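You operate a simulated robot arm through the tools that you are given. There is no shell and no other tool. Be economical: measure what you need, move in short steps, check, and stop when the job is done.

Carry out the task below with a simulated robot arm. There is one attempt and no reset: what you move stays moved.

Task
Power up the docked module at the volts and amps on its label.
Fine: set both dials before the output goes on; wait for PASS, then output off.

The check looks at the end state, three seconds after you hand in, the way a careful person would. Anything else that was tipped, shoved, dropped, spilled or broken makes it a failure.

Robot
A 7-joint arm with a two-finger parallel gripper, fixed in place. Base frame: the origin is at the foot of the arm, x ahead of it, y to its left, z up; the work surface is at about z = 79.2. Lengths are in cm, angles in degrees, forces in N, time in s.
With the tool pointing down near the work surface it reaches from about 22 to 68 cm from the base axis. Its first joint turns from -66.0 to 66.0 degrees. Payload 2.4 kg.
The TCP is the grasp point between the finger pads, 3 cm short of the fingertips. In the tool frame z runs along the fingers and y along their closing line. Largest opening 9.4 cm; finger width 2.8, thickness 1; the body of the gripper, 5 by 9.6 cm, starts 5.5 cm behind the TCP.
Orientation is that of the tool frame in the base frame, as a unit quaternion [w, x, y, z]. With the fingers straight down and closing along the base's y, the tool's x points along the base's -x, its y along +y and its z along -z.

Tools
- The arm moves only by the tool send_rows. Its argument "targets" is a list of rows, each an object (a shift or turn left out is 0, a gripper value left out holds the last) with "travel": the shift along the tool's x, y, z in cm, a list of three; "angular": the turn, a rotation vector about the tool's x, y, z in degrees, a list of three; "claw": the gripper command, from -1 (fully open) to 1 (shut), values between in proportion. In form: [{"travel": [x, y, z], "angular": [ax, ay, az], "claw": claw}, ...]. A call has 1 to 12 rows; each row is the pose to reach, as a shift and turn from the pose commanded when the call began, along the tool's axes at that moment. A row lasts 0.2 s, in which the tool goes at most 5 cm and 8.6 degrees; a call with a longer step from one row to the next is refused whole, and so is a gripper value outside its range. Where a pose cannot be reached the arm comes as near as it can. A force on the tool above 40 N (or 10 N above the force at the start of the call, whichever is more), or a blocked arm, ends the call early, and 0.2 s more pass. The fingers move at their own pace (about 15.3 cm/s each) and stop on an object; they squeeze with about 37 N. The grip force told is the motor's: it shows also when the fingers shut on nothing. Time passes only in rows, and 0.2 s behind the last, so rows that repeat a pose let the fingers close. The reply holds the time, the measured pose of the TCP, the force on the tool along the base axes, the opening and the grip force, in the units named above and with some noise.
- Cameras (640 x 400 px; columns grow to the right, rows downward): "scene" is fixed at [3.12, 48.68, 141.95]; the picture's right is [-0.61, -0.79, 0.00], its down [-0.59, 0.45, -0.67] and it looks along [0.53, -0.41, -0.74] (base axes); focal length 243 px, centre (320, 200). "wrist" rides on the gripper at [-3.7, 0, -5.8] in the tool frame; the picture's right is [0.00, -1.00, 0.00], its down [0.97, 0.00, -0.24] and it looks along [0.24, 0.00, 0.97] (tool axes); focal length 218 px, centre (320, 200). There is no depth. A picture from a camera that has moved, and an enlarged one, comes with that camera's place and axes in the base frame and with its lens. The place of the scene camera against the robot may be out by one fixed shift of up to 1.8 cm in any direction.
- grab_frame(camera): a new picture of that camera. It takes no simulated time.
- inspect(camera, box): a new picture of the part [left, top, right, bottom] of that camera's present view, enlarged. It takes no simulated time.
- sign_off(): hands the job in; it is judged then, once.

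Go step by step. Nothing tells you positions but the pictures and the camera data: compare them with the known pose of the tool, close in by small moves and look again before you grip or let go. The budget is 120 turns and 84 pictures, counting those below and the enlarged ones. Unless the task says otherwise, let go and move clear before handing in, and close with one line.

The tools are called after "Call:" by a JSON object that holds its "op" and its "data". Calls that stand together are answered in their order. send_rows: Moves the arm, as the interface text tells. Its arguments: {"type":"object","properties":{"targets":{"type":"array","items":{"type":"object","properties":{"travel":{"type":"array","items":{"type":"number"}},"angular":{"type":"array","items":{"type":"number"}},"claw":{"type":"number"}}}}},"required":["targets"]} The other tools are called the same way: grab_frame (camera) takes a picture; inspect (camera, box) takes an enlarged picture of a part of a camera's view; sign_off () hands the job in.

At the start:

```text
clock: 0.0
position: [35.51, 15.31, 118.37]
tool_rot: [-0.001, 0.0, 1.0, 0.0]
contact_force: [0.2, 0.5, 0.1]
grip_width: 9.42
gripper_force: 0.0
```

scene: 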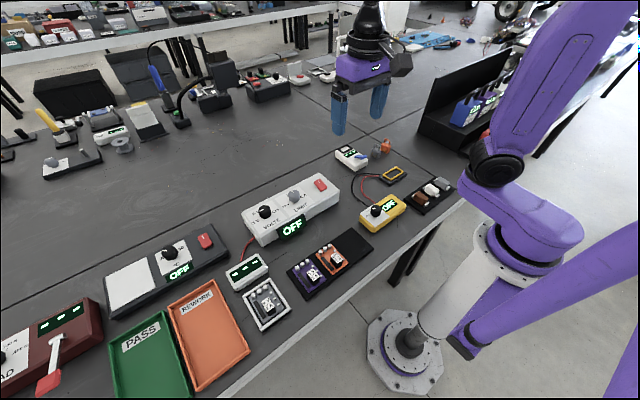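
wrist: 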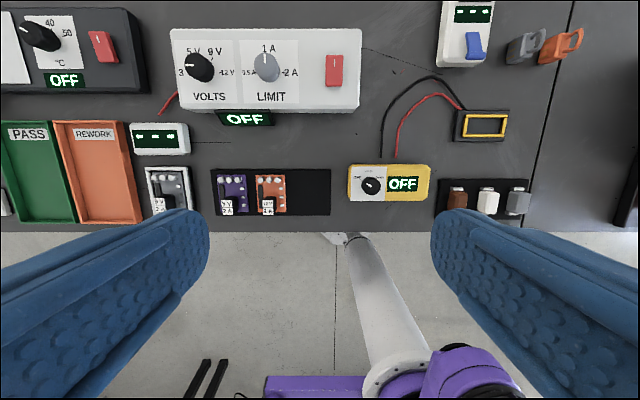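

I see a power supply with VOLTS and LIMIT dials and a red switch, and a module in a dock beside a small display. I'll look closer at both.

Call:
{"op": "inspect", "data": {"camera": "wrist", "box": [160, 20, 370, 140]}}

Call:
{"op": "inspect", "data": {"camera": "wrist", "box": [120, 110, 300, 220]}}

Call:
{"op": "inspect", "data": {"camera": "scene", "box": [220, 160, 380, 340]}}

```text
3.05 times, centred on (265, 80) of wrist
camera zoom: at [39.09, 15.2, 124.1], right [0.0, -1.0, 0.0], down [-0.97, 0.0, 0.24], along [-0.24, 0.0, -0.97], focal length 665 px, centre (488, 566)
```

zoom: 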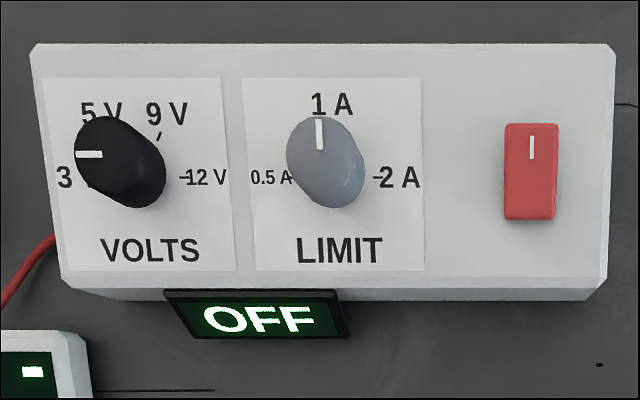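

```text
3.56 times, centred on (210, 165) of wrist
camera zoom: at [39.09, 15.2, 124.1], right [0.0, -1.0, 0.0], down [-0.97, 0.0, 0.24], along [-0.24, 0.0, -0.97], focal length 776 px, centre (711, 324)
```

zoom: 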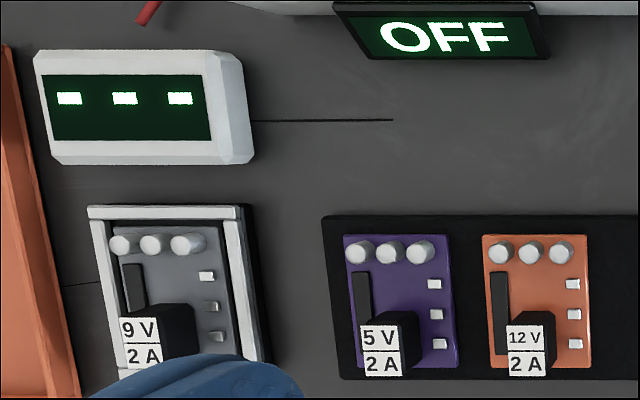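

```text
2.22 times, centred on (300, 250) of scene
camera zoom: at [3.12, 48.68, 141.95], right [-0.61, -0.79, 0.0], down [-0.59, 0.45, -0.67], along [0.53, -0.41, -0.74], focal length 541 px, centre (364, 89)
```

zoom: 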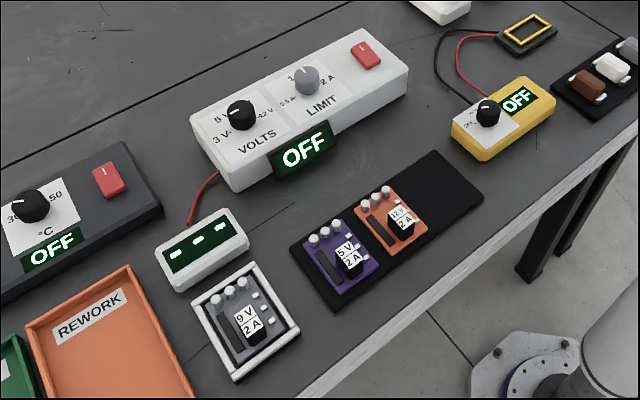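

The docked module is labelled 9 V / 2 A. VOLTS is at 3 V and LIMIT is at 1 A, so I'll move above the VOLTS knob to locate it better.

Call:
{"op": "send_rows", "data": {"targets": [{"travel": [-2.5, 3, 1.6]}, {"travel": [-5, 6, 3.3]}, {"travel": [-7.5, 9, 5]}, {"travel": [-10, 12, 6.6]}, {"travel": [-12.5, 15, 8.3]}, {"travel": [-15, 18, 10]}, {"travel": [-15, 18, 10]}]}}

Call:
{"op": "grab_frame", "data": {"camera": "wrist"}}

```text
clock: 1.6
position: [50.41, 33.22, 108.2]
tool_rot: [0.0, 0.0, 1.0, 0.0]
contact_force: [-0.3, -0.7, 0.5]
grip_width: 9.39
gripper_force: 0.1
```

```text
78 pictures are left
camera wrist: at [54.06, 33.22, 114.08], right [0.0, -1.0, 0.0], down [-0.97, 0.0, 0.24], along [-0.24, 0.0, -0.97], focal length 218 px, centre (320, 200)
```

wrist: 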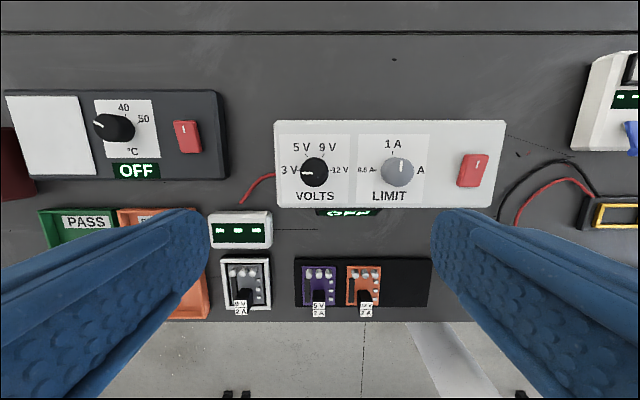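

Call:
{"op": "inspect", "data": {"camera": "wrist", "box": [270, 115, 510, 220]}}

```text
2.67 times, centred on (390, 168) of wrist
camera zoom: at [54.06, 33.22, 114.08], right [0.0, -1.0, 0.0], down [-0.97, 0.0, 0.24], along [-0.24, 0.0, -0.97], focal length 582 px, centre (133, 287)
```

zoom: 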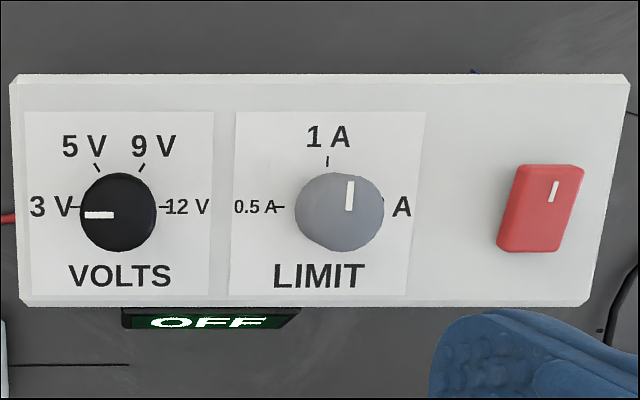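

The VOLTS knob is at about (51.0, 33.9) with its top at z≈87.6, and LIMIT is at about (51.0, 23.4). Both need a clockwise turn, by 120° and 90°. I'll go above VOLTS and pre-rotate -60° to check reach.

Call:
{"op": "send_rows", "data": {"targets": [{"travel": [-0.2, 0.2, 2], "angular": [0, 0, -8]}, {"travel": [-0.4, 0.5, 4], "angular": [0, 0, -16]}, {"travel": [-0.6, 0.7, 6], "angular": [0, 0, -24]}, {"travel": [-0.6, 0.7, 8], "angular": [0, 0, -32]}, {"travel": [-0.6, 0.7, 10], "angular": [0, 0, -40]}, {"travel": [-0.6, 0.7, 12], "angular": [0, 0, -48]}, {"travel": [-0.6, 0.7, 12], "angular": [0, 0, -56]}, {"travel": [-0.6, 0.7, 12], "angular": [0, 0, -60]}, {"travel": [-0.6, 0.7, 12], "angular": [0, 0, -60]}]}}

Call:
{"op": "grab_frame", "data": {"camera": "wrist"}}

```text
clock: 3.6
position: [51.05, 34.02, 96.31]
tool_rot: [0.0, -0.5, 0.866, 0.0]
contact_force: [-0.1, -0.7, -0.5]
grip_width: 9.4
gripper_force: 0.0
```

```text
76 pictures are left
camera wrist: at [52.82, 37.1, 102.08], right [0.87, -0.5, 0.0], down [-0.48, -0.84, 0.24], along [-0.12, -0.21, -0.97], focal length 218 px, centre (320, 200)
```

wrist: 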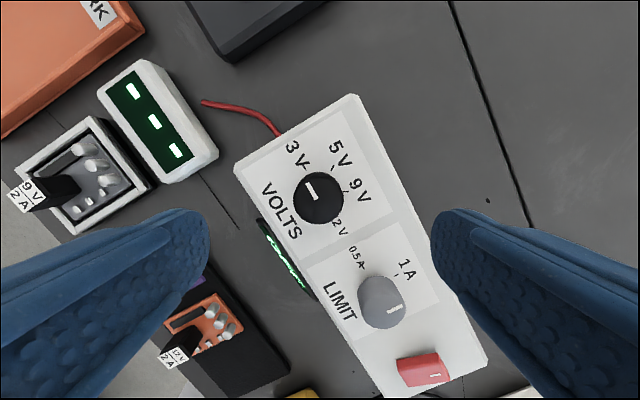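

The estimate is confirmed, since the knob is directly under the TCP. I'll test the full +120° sweep in the air first.

Call:
{"op": "send_rows", "data": {"targets": [{"angular": [0, 0, 8]}, {"angular": [0, 0, 16]}, {"angular": [0, 0, 24]}, {"angular": [0, 0, 32]}, {"angular": [0, 0, 40]}, {"angular": [0, 0, 48]}, {"angular": [0, 0, 56]}, {"angular": [0, 0, 64]}, {"angular": [0, 0, 72]}, {"angular": [0, 0, 80]}, {"angular": [0, 0, 88]}, {"angular": [0, 0, 96]}]}}

Call:
{"op": "send_rows", "data": {"targets": [{"angular": [0, 0, 8]}, {"angular": [0, 0, 16]}, {"angular": [0, 0, 24]}, {"angular": [0, 0, 24]}]}}

```text
clock: 6.2
position: [51.22, 33.93, 96.3]
tool_rot: [0.0, 0.312, 0.95, 0.001]
contact_force: [0.5, 0.2, 0.9]
grip_width: 9.41
gripper_force: 0.1
```

```text
clock: 7.2
position: [51.18, 33.93, 96.33]
tool_rot: [-0.001, 0.501, 0.865, 0.0]
contact_force: [0.7, 0.5, 0.6]
grip_width: 9.41
gripper_force: 0.0
```

The full sweep is reachable. I'll rotate back and descend with fingertips just above the panel.

Call:
{"op": "send_rows", "data": {"targets": [{"angular": [0, 0, -8]}, {"angular": [0, 0, -16]}, {"angular": [0, 0, -24]}, {"angular": [0, 0, -32]}, {"angular": [0, 0, -40]}, {"angular": [0, 0, -48]}, {"angular": [0, 0, -56]}, {"angular": [0, 0, -64]}, {"angular": [0, 0, -72]}, {"angular": [0, 0, -80]}, {"angular": [0, 0, -88]}, {"angular": [0, 0, -96]}]}}

Call:
{"op": "send_rows", "data": {"targets": [{"angular": [0, 0, -8], "travel": [0, 0, 1]}, {"angular": [0, 0, -16], "travel": [0, 0, 2]}, {"angular": [0, 0, -24], "travel": [0, 0, 3.5]}, {"angular": [0, 0, -24], "travel": [0, 0, 5]}, {"angular": [0, 0, -24], "travel": [0, 0, 6.3]}, {"angular": [0, 0, -24], "travel": [0, 0, 7.3]}, {"angular": [0, 0, -24], "travel": [0, 0, 7.3]}]}}

Call:
{"op": "grab_frame", "data": {"camera": "wrist"}}

Call:
{"op": "grab_frame", "data": {"camera": "scene"}}

```text
clock: 9.8
position: [51.13, 34.05, 96.4]
tool_rot: [0.001, -0.31, 0.951, 0.0]
contact_force: [-0.5, 0.3, 0.3]
grip_width: 9.4
gripper_force: 0.1
```

```text
clock: 11.4
position: [51.19, 33.9, 89.02]
tool_rot: [0.0, -0.499, 0.866, -0.001]
contact_force: [-0.2, -0.2, 0.0]
grip_width: 9.38
gripper_force: 0.1
```

```text
75 pictures are left
camera wrist: at [52.83, 37.1, 94.77], right [0.87, -0.5, 0.0], down [-0.49, -0.84, 0.24], along [-0.12, -0.21, -0.97], focal length 218 px, centre (320, 200)
```

wrist: 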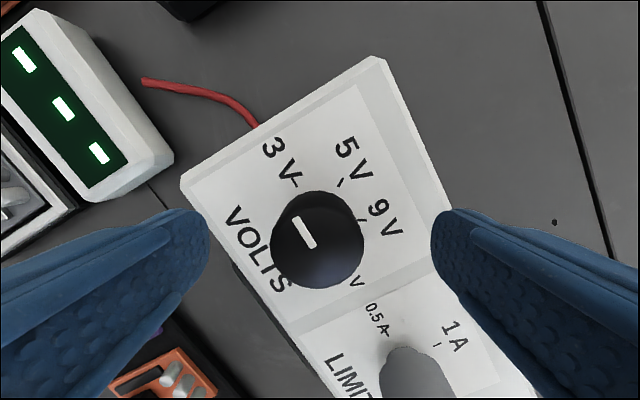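

```text
74 pictures are left
```

scene: 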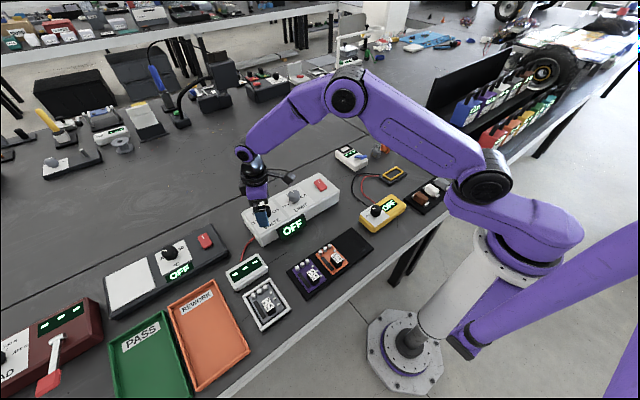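

The fingers straddle the knob. I'll lower 0.5 cm more, nudge 0.15 cm, and close.

Call:
{"op": "send_rows", "data": {"targets": [{"travel": [-0.15, 0, 0.5]}, {"travel": [-0.15, 0, 0.5], "claw": 1}, {"travel": [-0.15, 0, 0.5], "claw": 1}, {"travel": [-0.15, 0, 0.5], "claw": 1}]}}

Call:
{"op": "send_rows", "data": {"targets": [{"angular": [0, 0, 5]}, {"angular": [0, 0, 10]}, {"angular": [0, 0, 15]}, {"angular": [0, 0, 20]}, {"angular": [0, 0, 25]}, {"angular": [0, 0, 30]}]}}

Call:
{"op": "grab_frame", "data": {"camera": "wrist"}}

```text
clock: 12.4
position: [51.1, 34.22, 88.59]
tool_rot: [-0.001, -0.501, 0.866, 0.0]
contact_force: [-4.6, 2.1, 0.6]
grip_width: 3.51
gripper_force: 44.8
```

```text
clock: 13.8
position: [51.12, 34.07, 88.51]
tool_rot: [-0.001, -0.258, 0.966, -0.001]
contact_force: [-6.8, 0.5, 0.9]
grip_width: 3.53
gripper_force: 44.9
```

```text
73 pictures are left
camera wrist: at [54.25, 35.87, 94.3], right [0.5, -0.87, 0.0], down [-0.84, -0.48, 0.24], along [-0.21, -0.12, -0.97], focal length 218 px, centre (320, 200)
```

wrist: 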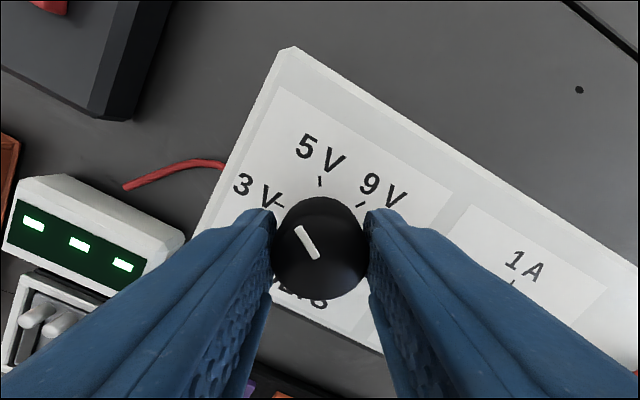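

The knob follows the gripper with low side force. I'll continue another 90°.

Call:
{"op": "send_rows", "data": {"targets": [{"angular": [0, 0, 8]}, {"angular": [0, 0, 16]}, {"angular": [0, 0, 24]}, {"angular": [0, 0, 32]}, {"angular": [0, 0, 40]}, {"angular": [0, 0, 48]}, {"angular": [0, 0, 56]}, {"angular": [0, 0, 64]}, {"angular": [0, 0, 72]}, {"angular": [0, 0, 80]}, {"angular": [0, 0, 86]}, {"angular": [0, 0, 90]}]}}

Call:
{"op": "grab_frame", "data": {"camera": "wrist"}}

```text
clock: 16.4
position: [51.13, 33.85, 88.5]
tool_rot: [-0.001, 0.502, 0.865, -0.003]
contact_force: [-12.5, -27.2, 13.8]
grip_width: 3.51
gripper_force: 44.8
```

```text
72 pictures are left
camera wrist: at [52.84, 30.57, 94.3], right [-0.87, -0.5, 0.01], down [-0.48, 0.84, 0.24], along [-0.12, 0.2, -0.97], focal length 218 px, centre (320, 200)
```

wrist: 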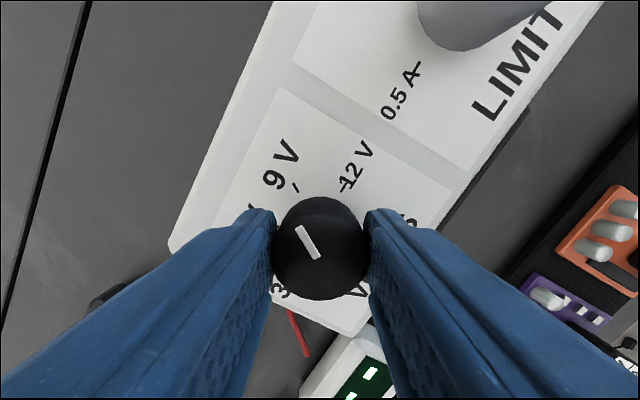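

The pointer appears at about 9 V. I'll release, lift and check.

Call:
{"op": "send_rows", "data": {"targets": [{"claw": -0.2}, {"claw": -1}, {"claw": -1}, {"travel": [0, 0, -3]}, {"travel": [0, 0, -6]}, {"travel": [0, 0, -9]}, {"travel": [0, 0, -9]}]}}

Call:
{"op": "grab_frame", "data": {"camera": "wrist"}}

Call:
{"op": "inspect", "data": {"camera": "scene", "box": [220, 160, 380, 260]}}

```text
clock: 18.0
position: [51.21, 34.14, 97.47]
tool_rot: [0.0, 0.5, 0.866, 0.001]
contact_force: [0.1, 0.9, -0.8]
grip_width: 9.39
gripper_force: 0.1
```

```text
71 pictures are left
camera wrist: at [52.88, 30.83, 103.33], right [-0.87, -0.5, 0.0], down [-0.49, 0.84, 0.24], along [-0.12, 0.21, -0.97], focal length 218 px, centre (320, 200)
```

wrist: 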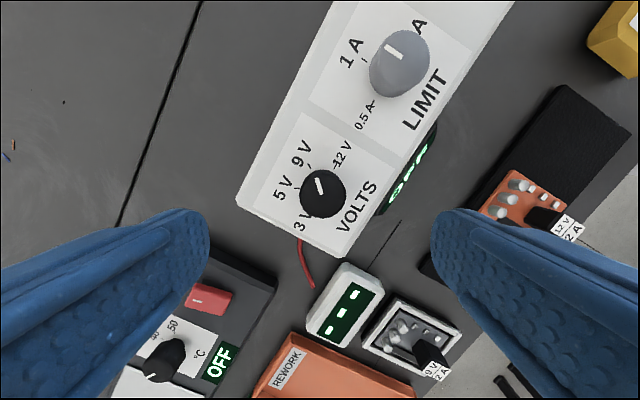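

```text
4.00 times, centred on (300, 210) of scene
camera zoom: at [3.12, 48.68, 141.95], right [-0.61, -0.79, 0.0], down [-0.59, 0.45, -0.67], along [0.53, -0.41, -0.74], focal length 974 px, centre (400, 160)
```

zoom: 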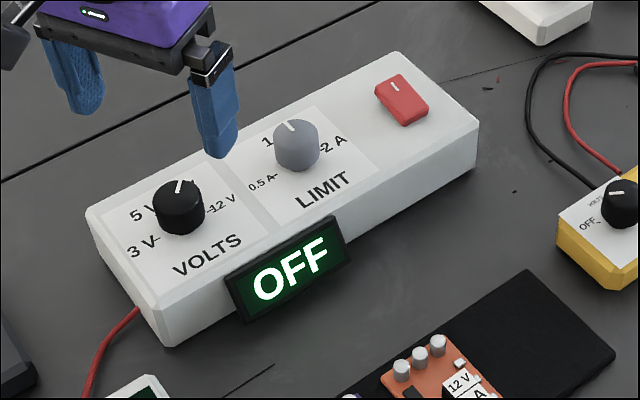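

VOLTS looks to be at 9 V and the unit hasn't moved. I'll move over LIMIT, rotating back to about -42°.

Call:
{"op": "send_rows", "data": {"targets": [{"travel": [-0.9, -0.5, 0], "angular": [0, 0, -8.5]}, {"travel": [-1.8, -1.1, 0], "angular": [0, 0, -17]}, {"travel": [-2.8, -1.6, 0], "angular": [0, 0, -25.5]}, {"travel": [-3.7, -2.2, 0], "angular": [0, 0, -34]}, {"travel": [-4.6, -2.7, 0], "angular": [0, 0, -42.5]}, {"travel": [-5.5, -3.2, 0], "angular": [0, 0, -51]}, {"travel": [-6.4, -3.8, 0], "angular": [0, 0, -59.5]}, {"travel": [-7.3, -4.3, 0], "angular": [0, 0, -68]}, {"travel": [-8.3, -4.9, 0], "angular": [0, 0, -76.5]}, {"travel": [-9.17, -5.39, 0], "angular": [0, 0, -85]}, {"travel": [-9.17, -5.39, 0], "angular": [0, 0, -93.5]}, {"travel": [-9.17, -5.39, 0], "angular": [0, 0, -102]}]}}

Call:
{"op": "grab_frame", "data": {"camera": "wrist"}}

Call:
{"op": "inspect", "data": {"camera": "wrist", "box": [200, 60, 440, 240]}}

```text
clock: 20.6
position: [51.01, 23.39, 97.45]
tool_rot: [0.0, -0.359, 0.933, 0.0]
contact_force: [-0.2, -0.9, 0.4]
grip_width: 9.39
gripper_force: 0.1
```

```text
69 pictures are left
camera wrist: at [53.71, 25.88, 103.26], right [0.67, -0.74, 0.0], down [-0.72, -0.65, 0.24], along [-0.18, -0.16, -0.97], focal length 218 px, centre (320, 200)
```

wrist: 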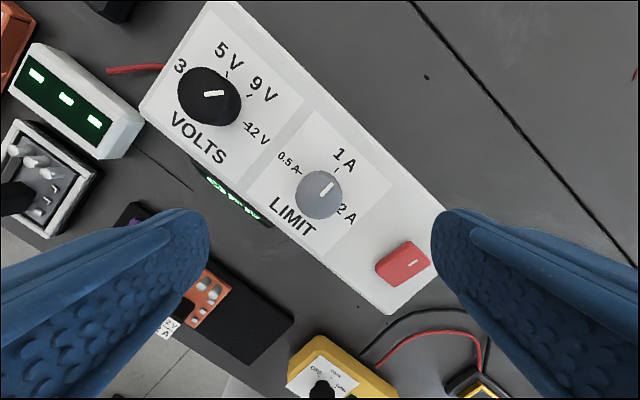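

```text
2.22 times, centred on (320, 150) of wrist
camera zoom: at [53.71, 25.88, 103.26], right [0.67, -0.74, 0.0], down [-0.72, -0.65, 0.24], along [-0.18, -0.16, -0.97], focal length 485 px, centre (320, 311)
```

zoom: 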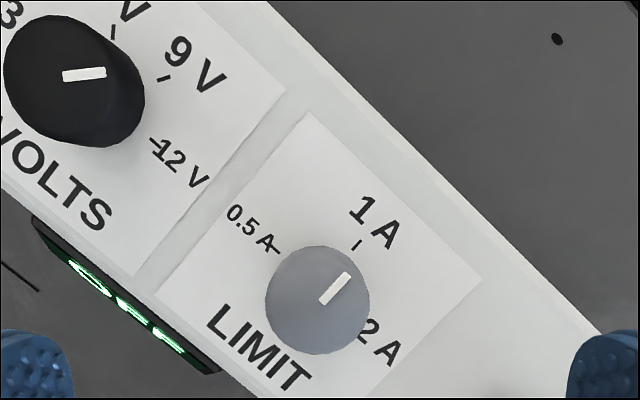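

By my estimate the VOLTS pointer may be slightly past 9 V. I'll zoom in on it.

Call:
{"op": "inspect", "data": {"camera": "wrist", "box": [160, 30, 290, 140]}}

Call:
{"op": "inspect", "data": {"camera": "scene", "box": [235, 185, 305, 235]}}

```text
3.64 times, centred on (225, 85) of wrist
camera zoom: at [53.71, 25.88, 103.26], right [0.67, -0.74, 0.0], down [-0.72, -0.65, 0.24], along [-0.18, -0.16, -0.97], focal length 794 px, centre (666, 618)
```

zoom: 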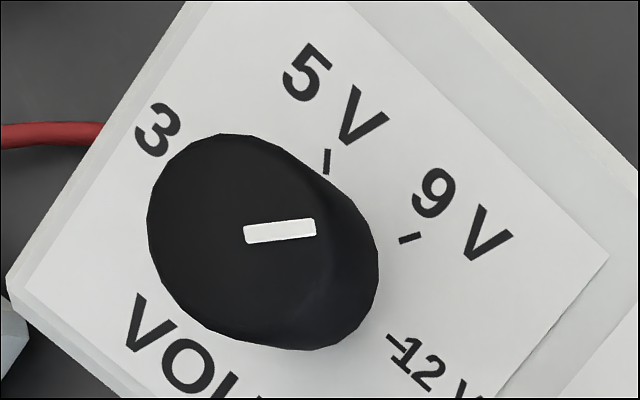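

```text
8.00 times, centred on (270, 210) of scene
camera zoom: at [3.12, 48.68, 141.95], right [-0.61, -0.79, 0.0], down [-0.59, 0.45, -0.67], along [0.53, -0.41, -0.74], focal length 1947 px, centre (720, 120)
```

zoom: 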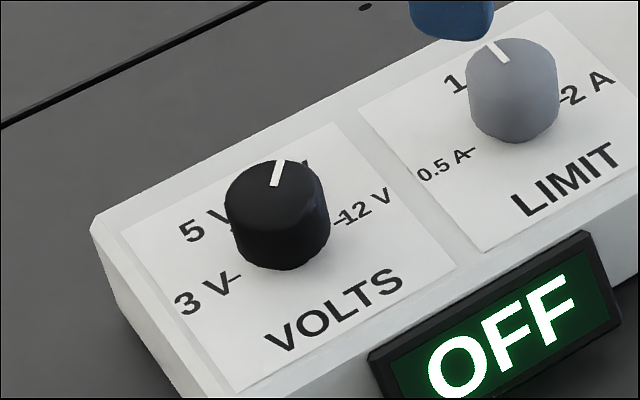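

VOLTS overshot by about 10°, probably from side stress as I released. I'll do LIMIT first with better centring, then correct VOLTS. Now I descend on LIMIT and grip.

Call:
{"op": "send_rows", "data": {"targets": [{"travel": [-0.09, 0.1, 2.5]}, {"travel": [-0.09, 0.1, 5]}, {"travel": [-0.09, 0.1, 7]}, {"travel": [-0.09, 0.1, 8.2]}, {"travel": [-0.09, 0.1, 9]}, {"travel": [-0.09, 0.1, 9], "claw": 0.2}, {"travel": [-0.09, 0.1, 9], "claw": 0.2}]}}

Call:
{"op": "inspect", "data": {"camera": "wrist", "box": [220, 120, 420, 330]}}

```text
clock: 22.2
position: [51.12, 23.69, 88.43]
tool_rot: [-0.001, -0.358, 0.934, 0.0]
contact_force: [0.3, -0.4, -0.2]
grip_width: 3.74
gripper_force: 0.1
```

```text
1.90 times, centred on (320, 225) of wrist
camera zoom: at [53.72, 26.03, 94.22], right [0.67, -0.74, 0.0], down [-0.72, -0.65, 0.24], along [-0.18, -0.16, -0.97], focal length 416 px, centre (320, 152)
```

zoom: 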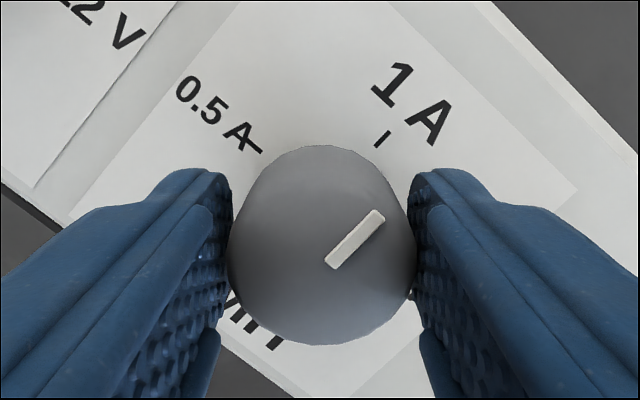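

The fingers straddle the knob evenly without touching. Now I close and turn 90° clockwise.

Call:
{"op": "send_rows", "data": {"targets": [{"claw": 1}, {"claw": 1}]}}

Call:
{"op": "send_rows", "data": {"targets": [{"angular": [0, 0, 8]}, {"angular": [0, 0, 16]}, {"angular": [0, 0, 24]}, {"angular": [0, 0, 32]}, {"angular": [0, 0, 40]}, {"angular": [0, 0, 48]}, {"angular": [0, 0, 56]}, {"angular": [0, 0, 64]}, {"angular": [0, 0, 72]}, {"angular": [0, 0, 80]}, {"angular": [0, 0, 86]}, {"angular": [0, 0, 90]}]}}

Call:
{"op": "inspect", "data": {"camera": "wrist", "box": [220, 120, 420, 330]}}

```text
clock: 22.8
position: [51.09, 23.68, 88.41]
tool_rot: [0.0, -0.359, 0.933, 0.001]
contact_force: [1.8, -0.7, -2.2]
grip_width: 3.56
gripper_force: 45.2
```

```text
clock: 25.4
position: [51.15, 23.36, 88.42]
tool_rot: [-0.002, 0.407, 0.913, -0.002]
contact_force: [6.2, -19.1, -21.3]
grip_width: 3.54
gripper_force: 44.7
```

```text
1.90 times, centred on (320, 225) of wrist
camera zoom: at [53.47, 20.56, 94.22], right [-0.74, -0.67, 0.0], down [-0.65, 0.72, 0.24], along [-0.16, 0.18, -0.97], focal length 416 px, centre (320, 152)
```

zoom: 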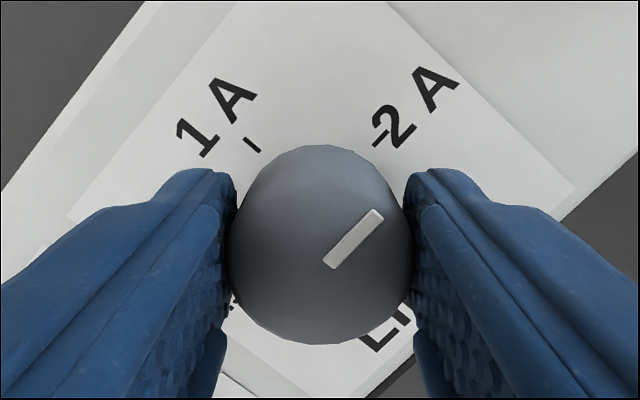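

LIMIT is at 2 A. Before releasing, I'll relieve the side force.

Call:
{"op": "send_rows", "data": {"targets": [{"travel": [-0.09, -0.08, 0]}, {"travel": [-0.18, -0.16, 0]}, {"travel": [-0.18, -0.16, 0]}]}}

```text
clock: 26.2
position: [51.2, 23.41, 88.41]
tool_rot: [0.0, 0.406, 0.914, -0.001]
contact_force: [2.8, -11.4, -25.0]
grip_width: 3.52
gripper_force: 44.7
```

Call:
{"op": "send_rows", "data": {"targets": [{"travel": [-0.1, -0.15, 0.08]}, {"travel": [-0.15, -0.2, 0.15]}, {"travel": [-0.15, -0.2, 0.15]}]}}

```text
clock: 27.0
position: [51.07, 23.33, 88.47]
tool_rot: [0.001, 0.406, 0.914, 0.002]
contact_force: [2.5, 6.4, -4.6]
grip_width: 3.55
gripper_force: 44.7
```

The forces are now low, so I'll release gently, lift, and check.

Call:
{"op": "send_rows", "data": {"targets": [{"claw": 0.15}, {"claw": 0.15}, {"claw": -1}, {"claw": -1}, {"travel": [0, 0, -3]}, {"travel": [0, 0, -6]}, {"travel": [0, 0, -9]}, {"travel": [0, 0, -9]}]}}

Call:
{"op": "grab_frame", "data": {"camera": "wrist"}}

Call:
{"op": "inspect", "data": {"camera": "wrist", "box": [250, 130, 400, 250]}}

```text
clock: 28.8
position: [51.02, 23.08, 97.35]
tool_rot: [0.0, 0.407, 0.913, 0.001]
contact_force: [-0.7, 1.0, -0.5]
grip_width: 9.39
gripper_force: 0.1
```

```text
63 pictures are left
camera wrist: at [53.38, 20.27, 103.17], right [-0.74, -0.67, 0.0], down [-0.65, 0.72, 0.24], along [-0.16, 0.18, -0.97], focal length 218 px, centre (320, 200)
```

wrist: 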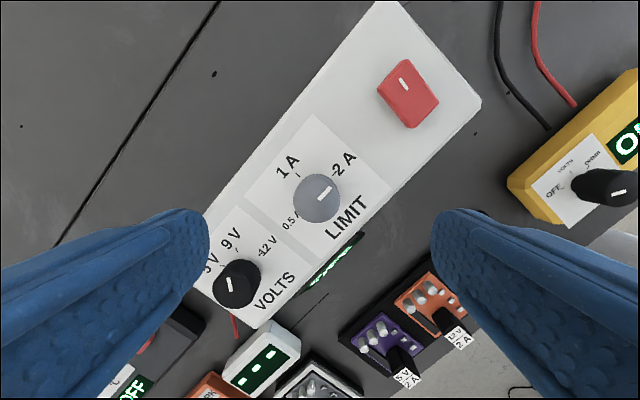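

```text
3.33 times, centred on (325, 190) of wrist
camera zoom: at [53.38, 20.27, 103.17], right [-0.74, -0.67, 0.0], down [-0.65, 0.72, 0.24], along [-0.16, 0.18, -0.97], focal length 728 px, centre (303, 233)
```

zoom: 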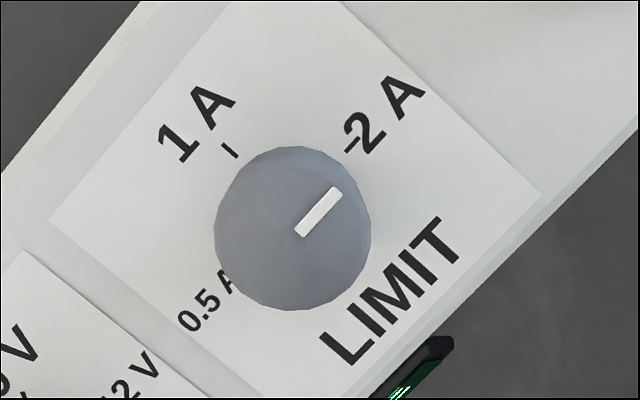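

LIMIT reads exactly 2 A. I'll go back over VOLTS with the tool square, to correct its overshoot.

Call:
{"op": "send_rows", "data": {"targets": [{"travel": [1.3, 1.2, 0], "angular": [0, 0, -8]}, {"travel": [2.6, 2.4, 0], "angular": [0, 0, -16]}, {"travel": [4, 3.6, 0], "angular": [0, 0, -24]}, {"travel": [5.3, 4.8, 0], "angular": [0, 0, -32]}, {"travel": [6.6, 6, 0], "angular": [0, 0, -40]}, {"travel": [7.92, 7.24, 0], "angular": [0, 0, -48]}, {"travel": [7.92, 7.24, 0], "angular": [0, 0, -48]}]}}

Call:
{"op": "inspect", "data": {"camera": "wrist", "box": [240, 120, 400, 250]}}

```text
clock: 30.4
position: [51.16, 33.78, 97.27]
tool_rot: [0.0, -0.001, 1.0, -0.001]
contact_force: [0.2, 0.2, -0.7]
grip_width: 9.42
gripper_force: 0.1
```

```text
3.08 times, centred on (320, 185) of wrist
camera zoom: at [54.73, 33.75, 103.19], right [0.0, -1.0, 0.0], down [-0.97, 0.0, 0.24], along [-0.24, 0.0, -0.97], focal length 672 px, centre (320, 246)
```

zoom: 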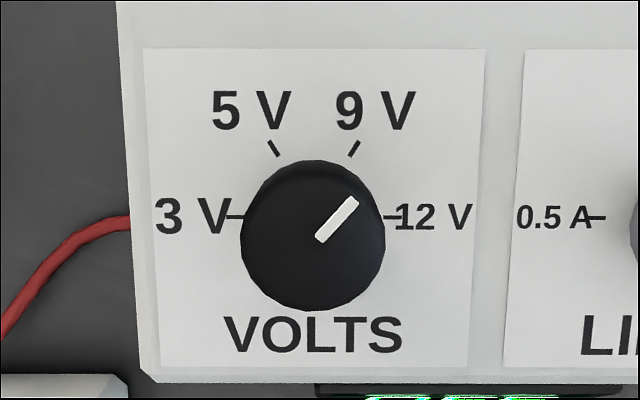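

The pointer sits at about 41° and needs to be at 30°. I'll descend, grip and turn -11°.

Call:
{"op": "send_rows", "data": {"targets": [{"travel": [0, 0.08, 2.5]}, {"travel": [0, 0.08, 5]}, {"travel": [0, 0.08, 7]}, {"travel": [0, 0.08, 8.2]}, {"travel": [0, 0.08, 8.85]}, {"travel": [0, 0.08, 8.85], "claw": 0.2}, {"travel": [0, 0.08, 8.85], "claw": 0.2}, {"travel": [0, 0.08, 8.85], "claw": 1}, {"travel": [0, 0.08, 8.85], "claw": 1}]}}

Call:
{"op": "send_rows", "data": {"targets": [{"angular": [0, 0, -4]}, {"angular": [0, 0, -8]}, {"angular": [0, 0, -11]}, {"angular": [0, 0, -11]}]}}

Call:
{"op": "inspect", "data": {"camera": "wrist", "box": [220, 120, 420, 330]}}

```text
clock: 32.4
position: [51.21, 33.97, 88.56]
tool_rot: [0.001, 0.0, 1.0, 0.0]
contact_force: [2.5, 4.5, -3.1]
grip_width: 3.56
gripper_force: 45.0
```

```text
clock: 33.4
position: [51.22, 34.04, 88.58]
tool_rot: [0.001, -0.097, 0.995, 0.001]
contact_force: [5.4, 9.5, 1.7]
grip_width: 3.54
gripper_force: 45.5
```

```text
1.90 times, centred on (320, 225) of wrist
camera zoom: at [54.68, 34.66, 94.34], right [0.19, -0.98, 0.0], down [-0.95, -0.19, 0.24], along [-0.23, -0.04, -0.97], focal length 416 px, centre (320, 152)
```

zoom: 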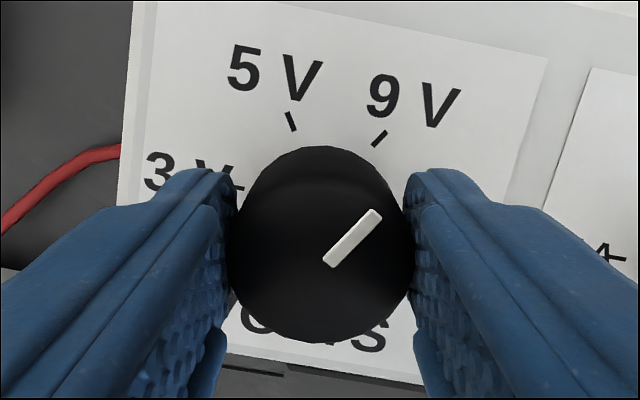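

The pointer is parallel to the 9 V tick. I'll relieve slightly, release and lift.

Call:
{"op": "send_rows", "data": {"targets": [{"travel": [-0.03, 0.1, 0]}, {"travel": [-0.03, 0.1, 0]}, {"travel": [-0.03, 0.1, 0], "claw": 0.15}, {"travel": [-0.03, 0.1, 0], "claw": 0.15}, {"travel": [-0.03, 0.1, 0], "claw": -1}, {"travel": [-0.03, 0.1, 0], "claw": -1}, {"travel": [0, 0.1, -3]}, {"travel": [0, 0.1, -6]}, {"travel": [0, 0.1, -9], "angular": [0, 0, 5]}, {"travel": [0, 0.1, -9], "angular": [0, 0, 11]}, {"travel": [0, 0.1, -9], "angular": [0, 0, 11]}]}}

Call:
{"op": "inspect", "data": {"camera": "wrist", "box": [240, 120, 400, 250]}}

Call:
{"op": "grab_frame", "data": {"camera": "wrist"}}

```text
clock: 35.8
position: [51.14, 34.14, 97.49]
tool_rot: [0.0, 0.001, 1.0, 0.001]
contact_force: [-1.0, 0.2, 0.7]
grip_width: 9.41
gripper_force: 0.0
```

```text
3.08 times, centred on (320, 185) of wrist
camera zoom: at [54.67, 33.97, 103.3], right [0.0, -1.0, 0.0], down [-0.97, 0.0, 0.24], along [-0.24, 0.0, -0.97], focal length 672 px, centre (320, 246)
```

zoom: 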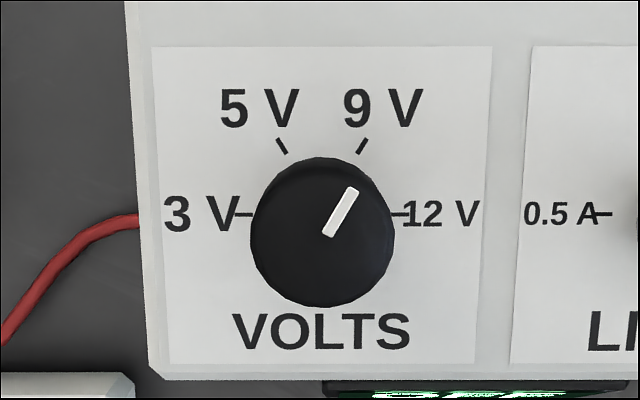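

```text
58 pictures are left
camera wrist: at [54.67, 33.97, 103.3], right [0.0, -1.0, 0.0], down [-0.97, 0.0, 0.24], along [-0.24, 0.0, -0.97], focal length 218 px, centre (320, 200)
```

wrist: 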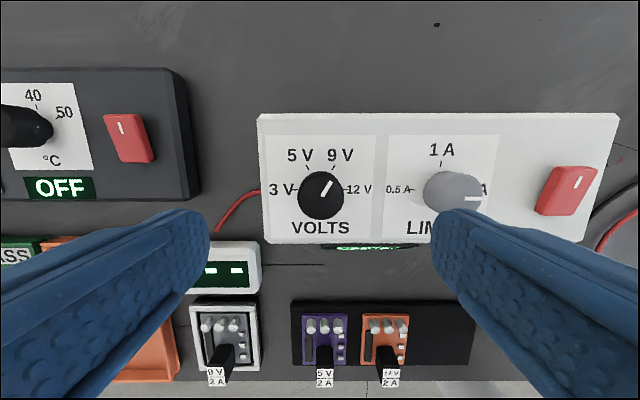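

Both dials are set at 9 V and 2 A. Next I'll move near the red switch (about y≈14.4) and look at its shape, closing the fingers on the way.

Call:
{"op": "send_rows", "data": {"targets": [{"travel": [0, -4, -1], "claw": 1}, {"travel": [0, -8, -1]}, {"travel": [0, -12, -1]}, {"travel": [0, -16, -1]}, {"travel": [0, -19.7, -1]}, {"travel": [0, -19.7, -1]}]}}

Call:
{"op": "grab_frame", "data": {"camera": "wrist"}}

Call:
{"op": "inspect", "data": {"camera": "wrist", "box": [270, 130, 370, 250]}}

Call:
{"op": "inspect", "data": {"camera": "scene", "box": [280, 160, 350, 210]}}

```text
clock: 37.2
position: [51.18, 14.38, 98.5]
tool_rot: [0.0, 0.0, 1.0, 0.0]
contact_force: [0.4, -0.4, 0.6]
grip_width: 0.0
gripper_force: 33.3
```

```text
57 pictures are left
camera wrist: at [54.63, 14.27, 104.3], right [0.0, -1.0, 0.0], down [-0.97, 0.0, 0.24], along [-0.24, 0.0, -0.97], focal length 218 px, centre (320, 200)
```

wrist: 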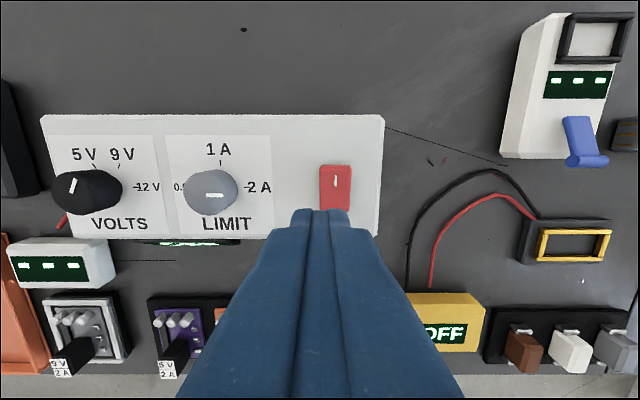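

```text
3.33 times, centred on (320, 190) of wrist
camera zoom: at [54.63, 14.27, 104.3], right [0.0, -1.0, 0.0], down [-0.97, 0.0, 0.24], along [-0.24, 0.0, -0.97], focal length 728 px, centre (320, 233)
```

zoom: 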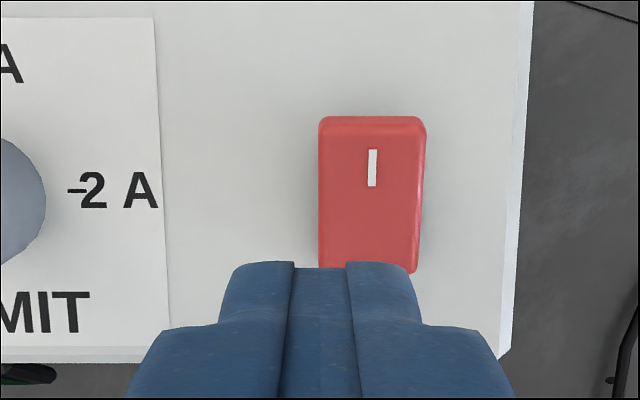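

```text
8.00 times, centred on (315, 185) of scene
camera zoom: at [3.12, 48.68, 141.95], right [-0.61, -0.79, 0.0], down [-0.59, 0.45, -0.67], along [0.53, -0.41, -0.74], focal length 1947 px, centre (360, 320)
```

zoom: 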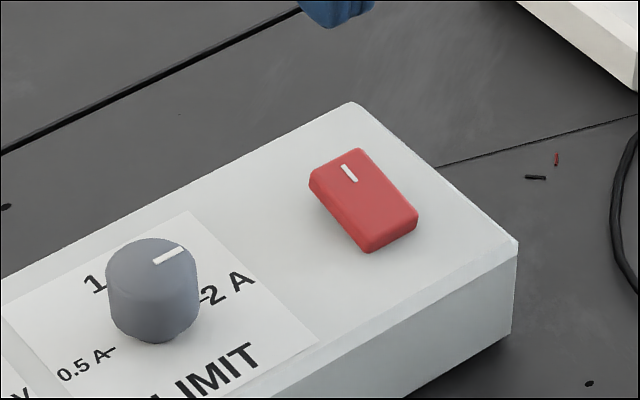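

The rocker is centred at about (51.1, 12.9), spanning x from 49 to 53, with the "I" end on the far side. I'll go over the far end.

Call:
{"op": "send_rows", "data": {"targets": [{"travel": [-1, -0.7, 2]}, {"travel": [-2.1, -1.45, 4]}, {"travel": [-2.1, -1.45, 6]}, {"travel": [-2.1, -1.45, 7.5]}, {"travel": [-2.1, -1.45, 7.5]}]}}

Call:
{"op": "inspect", "data": {"camera": "scene", "box": [270, 130, 370, 210]}}

Call:
{"op": "grab_frame", "data": {"camera": "wrist"}}

```text
clock: 38.4
position: [53.1, 12.92, 91.06]
tool_rot: [0.0, 0.0, 1.0, 0.0]
contact_force: [0.1, -0.7, 0.2]
grip_width: 0.03
gripper_force: 32.9
```

```text
5.00 times, centred on (320, 170) of scene
camera zoom: at [3.12, 48.68, 141.95], right [-0.61, -0.79, 0.0], down [-0.59, 0.45, -0.67], along [0.53, -0.41, -0.74], focal length 1217 px, centre (320, 350)
```

zoom: 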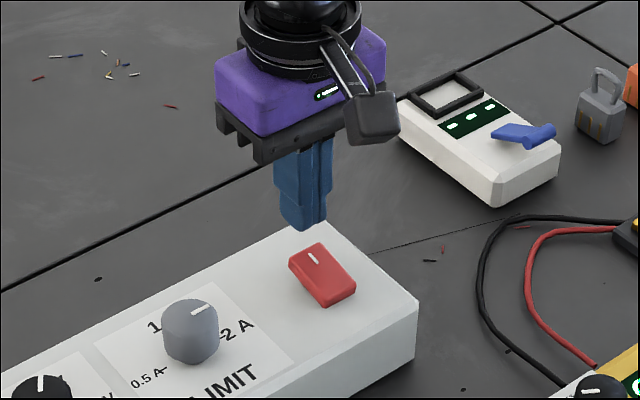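

```text
53 pictures are left
camera wrist: at [56.78, 12.76, 96.77], right [0.0, -1.0, 0.0], down [-0.97, 0.0, 0.24], along [-0.24, 0.0, -0.97], focal length 218 px, centre (320, 200)
```

wrist: 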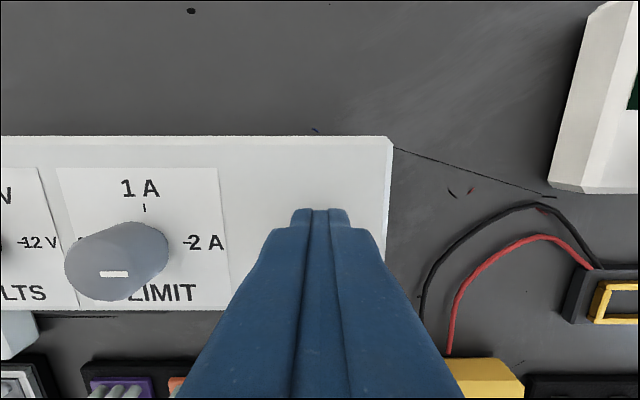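

The fingers are above the far half of the rocker. I'll press down in small steps.

Call:
{"op": "send_rows", "data": {"targets": [{"travel": [0, 0, 0.5]}, {"travel": [0, 0, 0.9]}, {"travel": [0, 0, 1.2]}, {"travel": [0, 0, 1.5]}, {"travel": [0, 0, 1.7]}, {"travel": [0, 0, 1.9]}]}}

Call:
{"op": "inspect", "data": {"camera": "scene", "box": [220, 140, 380, 290]}}

```text
clock: 39.8
position: [53.12, 12.94, 89.12]
tool_rot: [0.0, 0.0, 1.0, 0.0]
contact_force: [0.4, -1.0, -0.2]
grip_width: 0.01
gripper_force: 32.7
```

```text
2.67 times, centred on (300, 215) of scene
camera zoom: at [3.12, 48.68, 141.95], right [-0.61, -0.79, 0.0], down [-0.59, 0.45, -0.67], along [0.53, -0.41, -0.74], focal length 649 px, centre (373, 160)
```

zoom: 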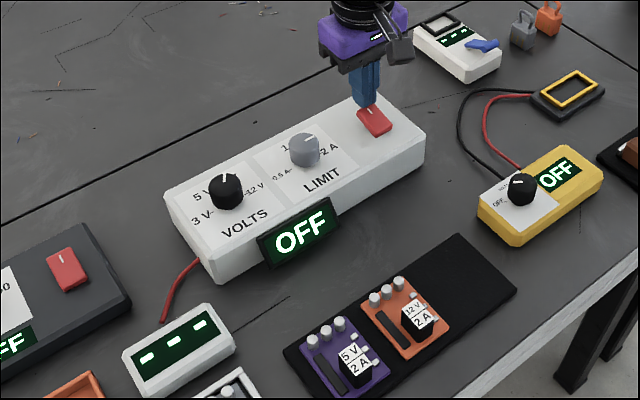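

No contact yet at z=89.1, so I'll continue pressing slowly.

Call:
{"op": "send_rows", "data": {"targets": [{"travel": [0, 0, 0.2]}, {"travel": [0, 0, 0.4]}, {"travel": [0, 0, 0.6]}, {"travel": [0, 0, 0.75]}]}}

Call:
{"op": "inspect", "data": {"camera": "scene", "box": [220, 140, 380, 290]}}

```text
clock: 40.8
position: [53.1, 12.95, 88.39]
tool_rot: [-0.001, 0.0, 1.0, 0.0]
contact_force: [-0.2, 0.2, 0.1]
grip_width: 0.0
gripper_force: 33.2
```

```text
2.67 times, centred on (300, 215) of scene
camera zoom: at [3.12, 48.68, 141.95], right [-0.61, -0.79, 0.0], down [-0.59, 0.45, -0.67], along [0.53, -0.41, -0.74], focal length 649 px, centre (373, 160)
```

zoom: 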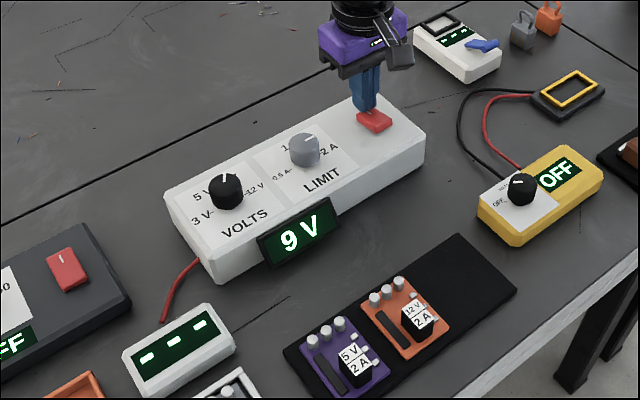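

Output is on at 9 V. I'll lift, move over the near end of the rocker, and wait for PASS on the dock display.

Call:
{"op": "send_rows", "data": {"targets": [{"travel": [0, 0, -2]}, {"travel": [0, 0, -3]}, {"travel": [2, 0, -3]}, {"travel": [4, 0, -3]}, {"travel": [4, 0, -3]}]}}

Call:
{"op": "inspect", "data": {"camera": "scene", "box": [200, 140, 380, 340]}}

```text
clock: 42.0
position: [49.23, 12.91, 91.34]
tool_rot: [0.0, 0.0, 1.0, 0.0]
contact_force: [0.3, 0.5, 0.5]
grip_width: 0.02
gripper_force: 32.6
```

```text
2.00 times, centred on (290, 240) of scene
camera zoom: at [3.12, 48.68, 141.95], right [-0.61, -0.79, 0.0], down [-0.59, 0.45, -0.67], along [0.53, -0.41, -0.74], focal length 487 px, centre (380, 120)
```

zoom: 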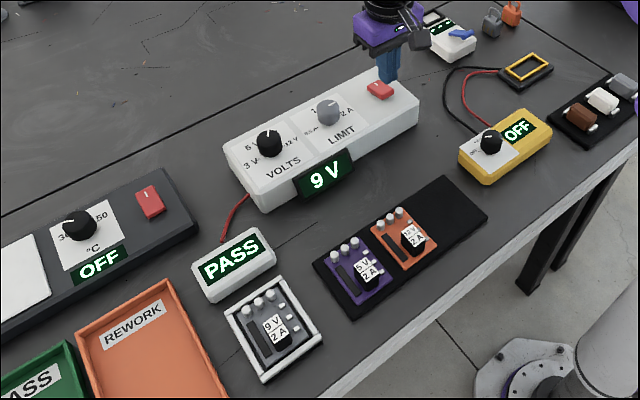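

PASS is showing. Now I press the near end of the rocker to switch the output off.

Call:
{"op": "send_rows", "data": {"targets": [{"travel": [0, 0, 0.8]}, {"travel": [0, 0, 1.5]}, {"travel": [0, 0, 2]}, {"travel": [0, 0, 2.3]}, {"travel": [0, 0, 2.6]}, {"travel": [0, 0, 2.8]}, {"travel": [0, 0, 3.0]}]}}

Call:
{"op": "inspect", "data": {"camera": "scene", "box": [200, 140, 380, 340]}}

```text
clock: 43.6
position: [49.21, 12.86, 88.43]
tool_rot: [0.0, 0.0, 1.0, 0.0]
contact_force: [-1.3, 1.7, 3.0]
grip_width: 0.02
gripper_force: 32.9
```

```text
2.00 times, centred on (290, 240) of scene
camera zoom: at [3.12, 48.68, 141.95], right [-0.61, -0.79, 0.0], down [-0.59, 0.45, -0.67], along [0.53, -0.41, -0.74], focal length 487 px, centre (380, 120)
```

zoom: 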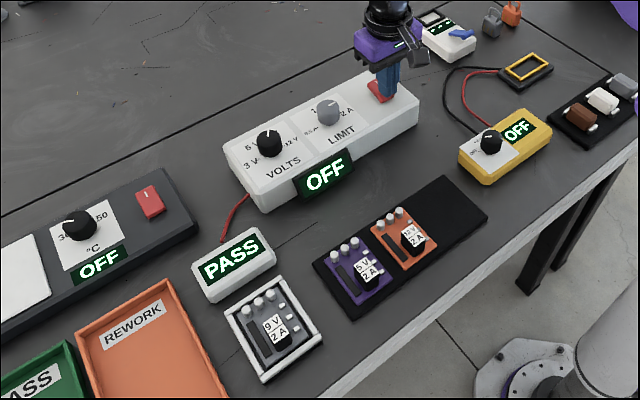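

Output is off and PASS stays shown. I'll lift clear and verify.

Call:
{"op": "send_rows", "data": {"targets": [{"travel": [0, 0, -3]}, {"travel": [0, 0, -7]}, {"travel": [0, 0, -11]}, {"travel": [0, 0, -15]}, {"travel": [0, 0, -15]}]}}

Call:
{"op": "grab_frame", "data": {"camera": "scene"}}

```text
clock: 44.8
position: [49.08, 12.75, 103.4]
tool_rot: [0.0, -0.001, 1.0, 0.0]
contact_force: [0.2, -0.4, 0.1]
grip_width: 0.0
gripper_force: 33.2
```

```text
48 pictures are left
```

scene: 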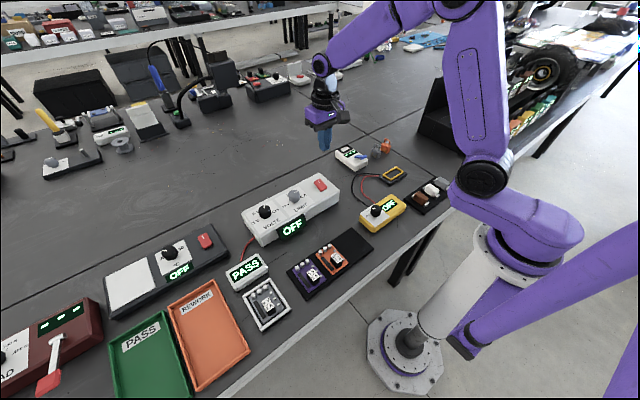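

The dials sit at 9 V and 2 A, PASS is shown, the output is off, nothing else was disturbed and the arm is clear, so I'm handing in.

Call:
{"op": "sign_off", "data": {}}

```text
The job is handed in.
```

The docked module was powered at 9 V with the limit at 2 A, both dials set before the output went on; the display showed PASS and the output is now off.
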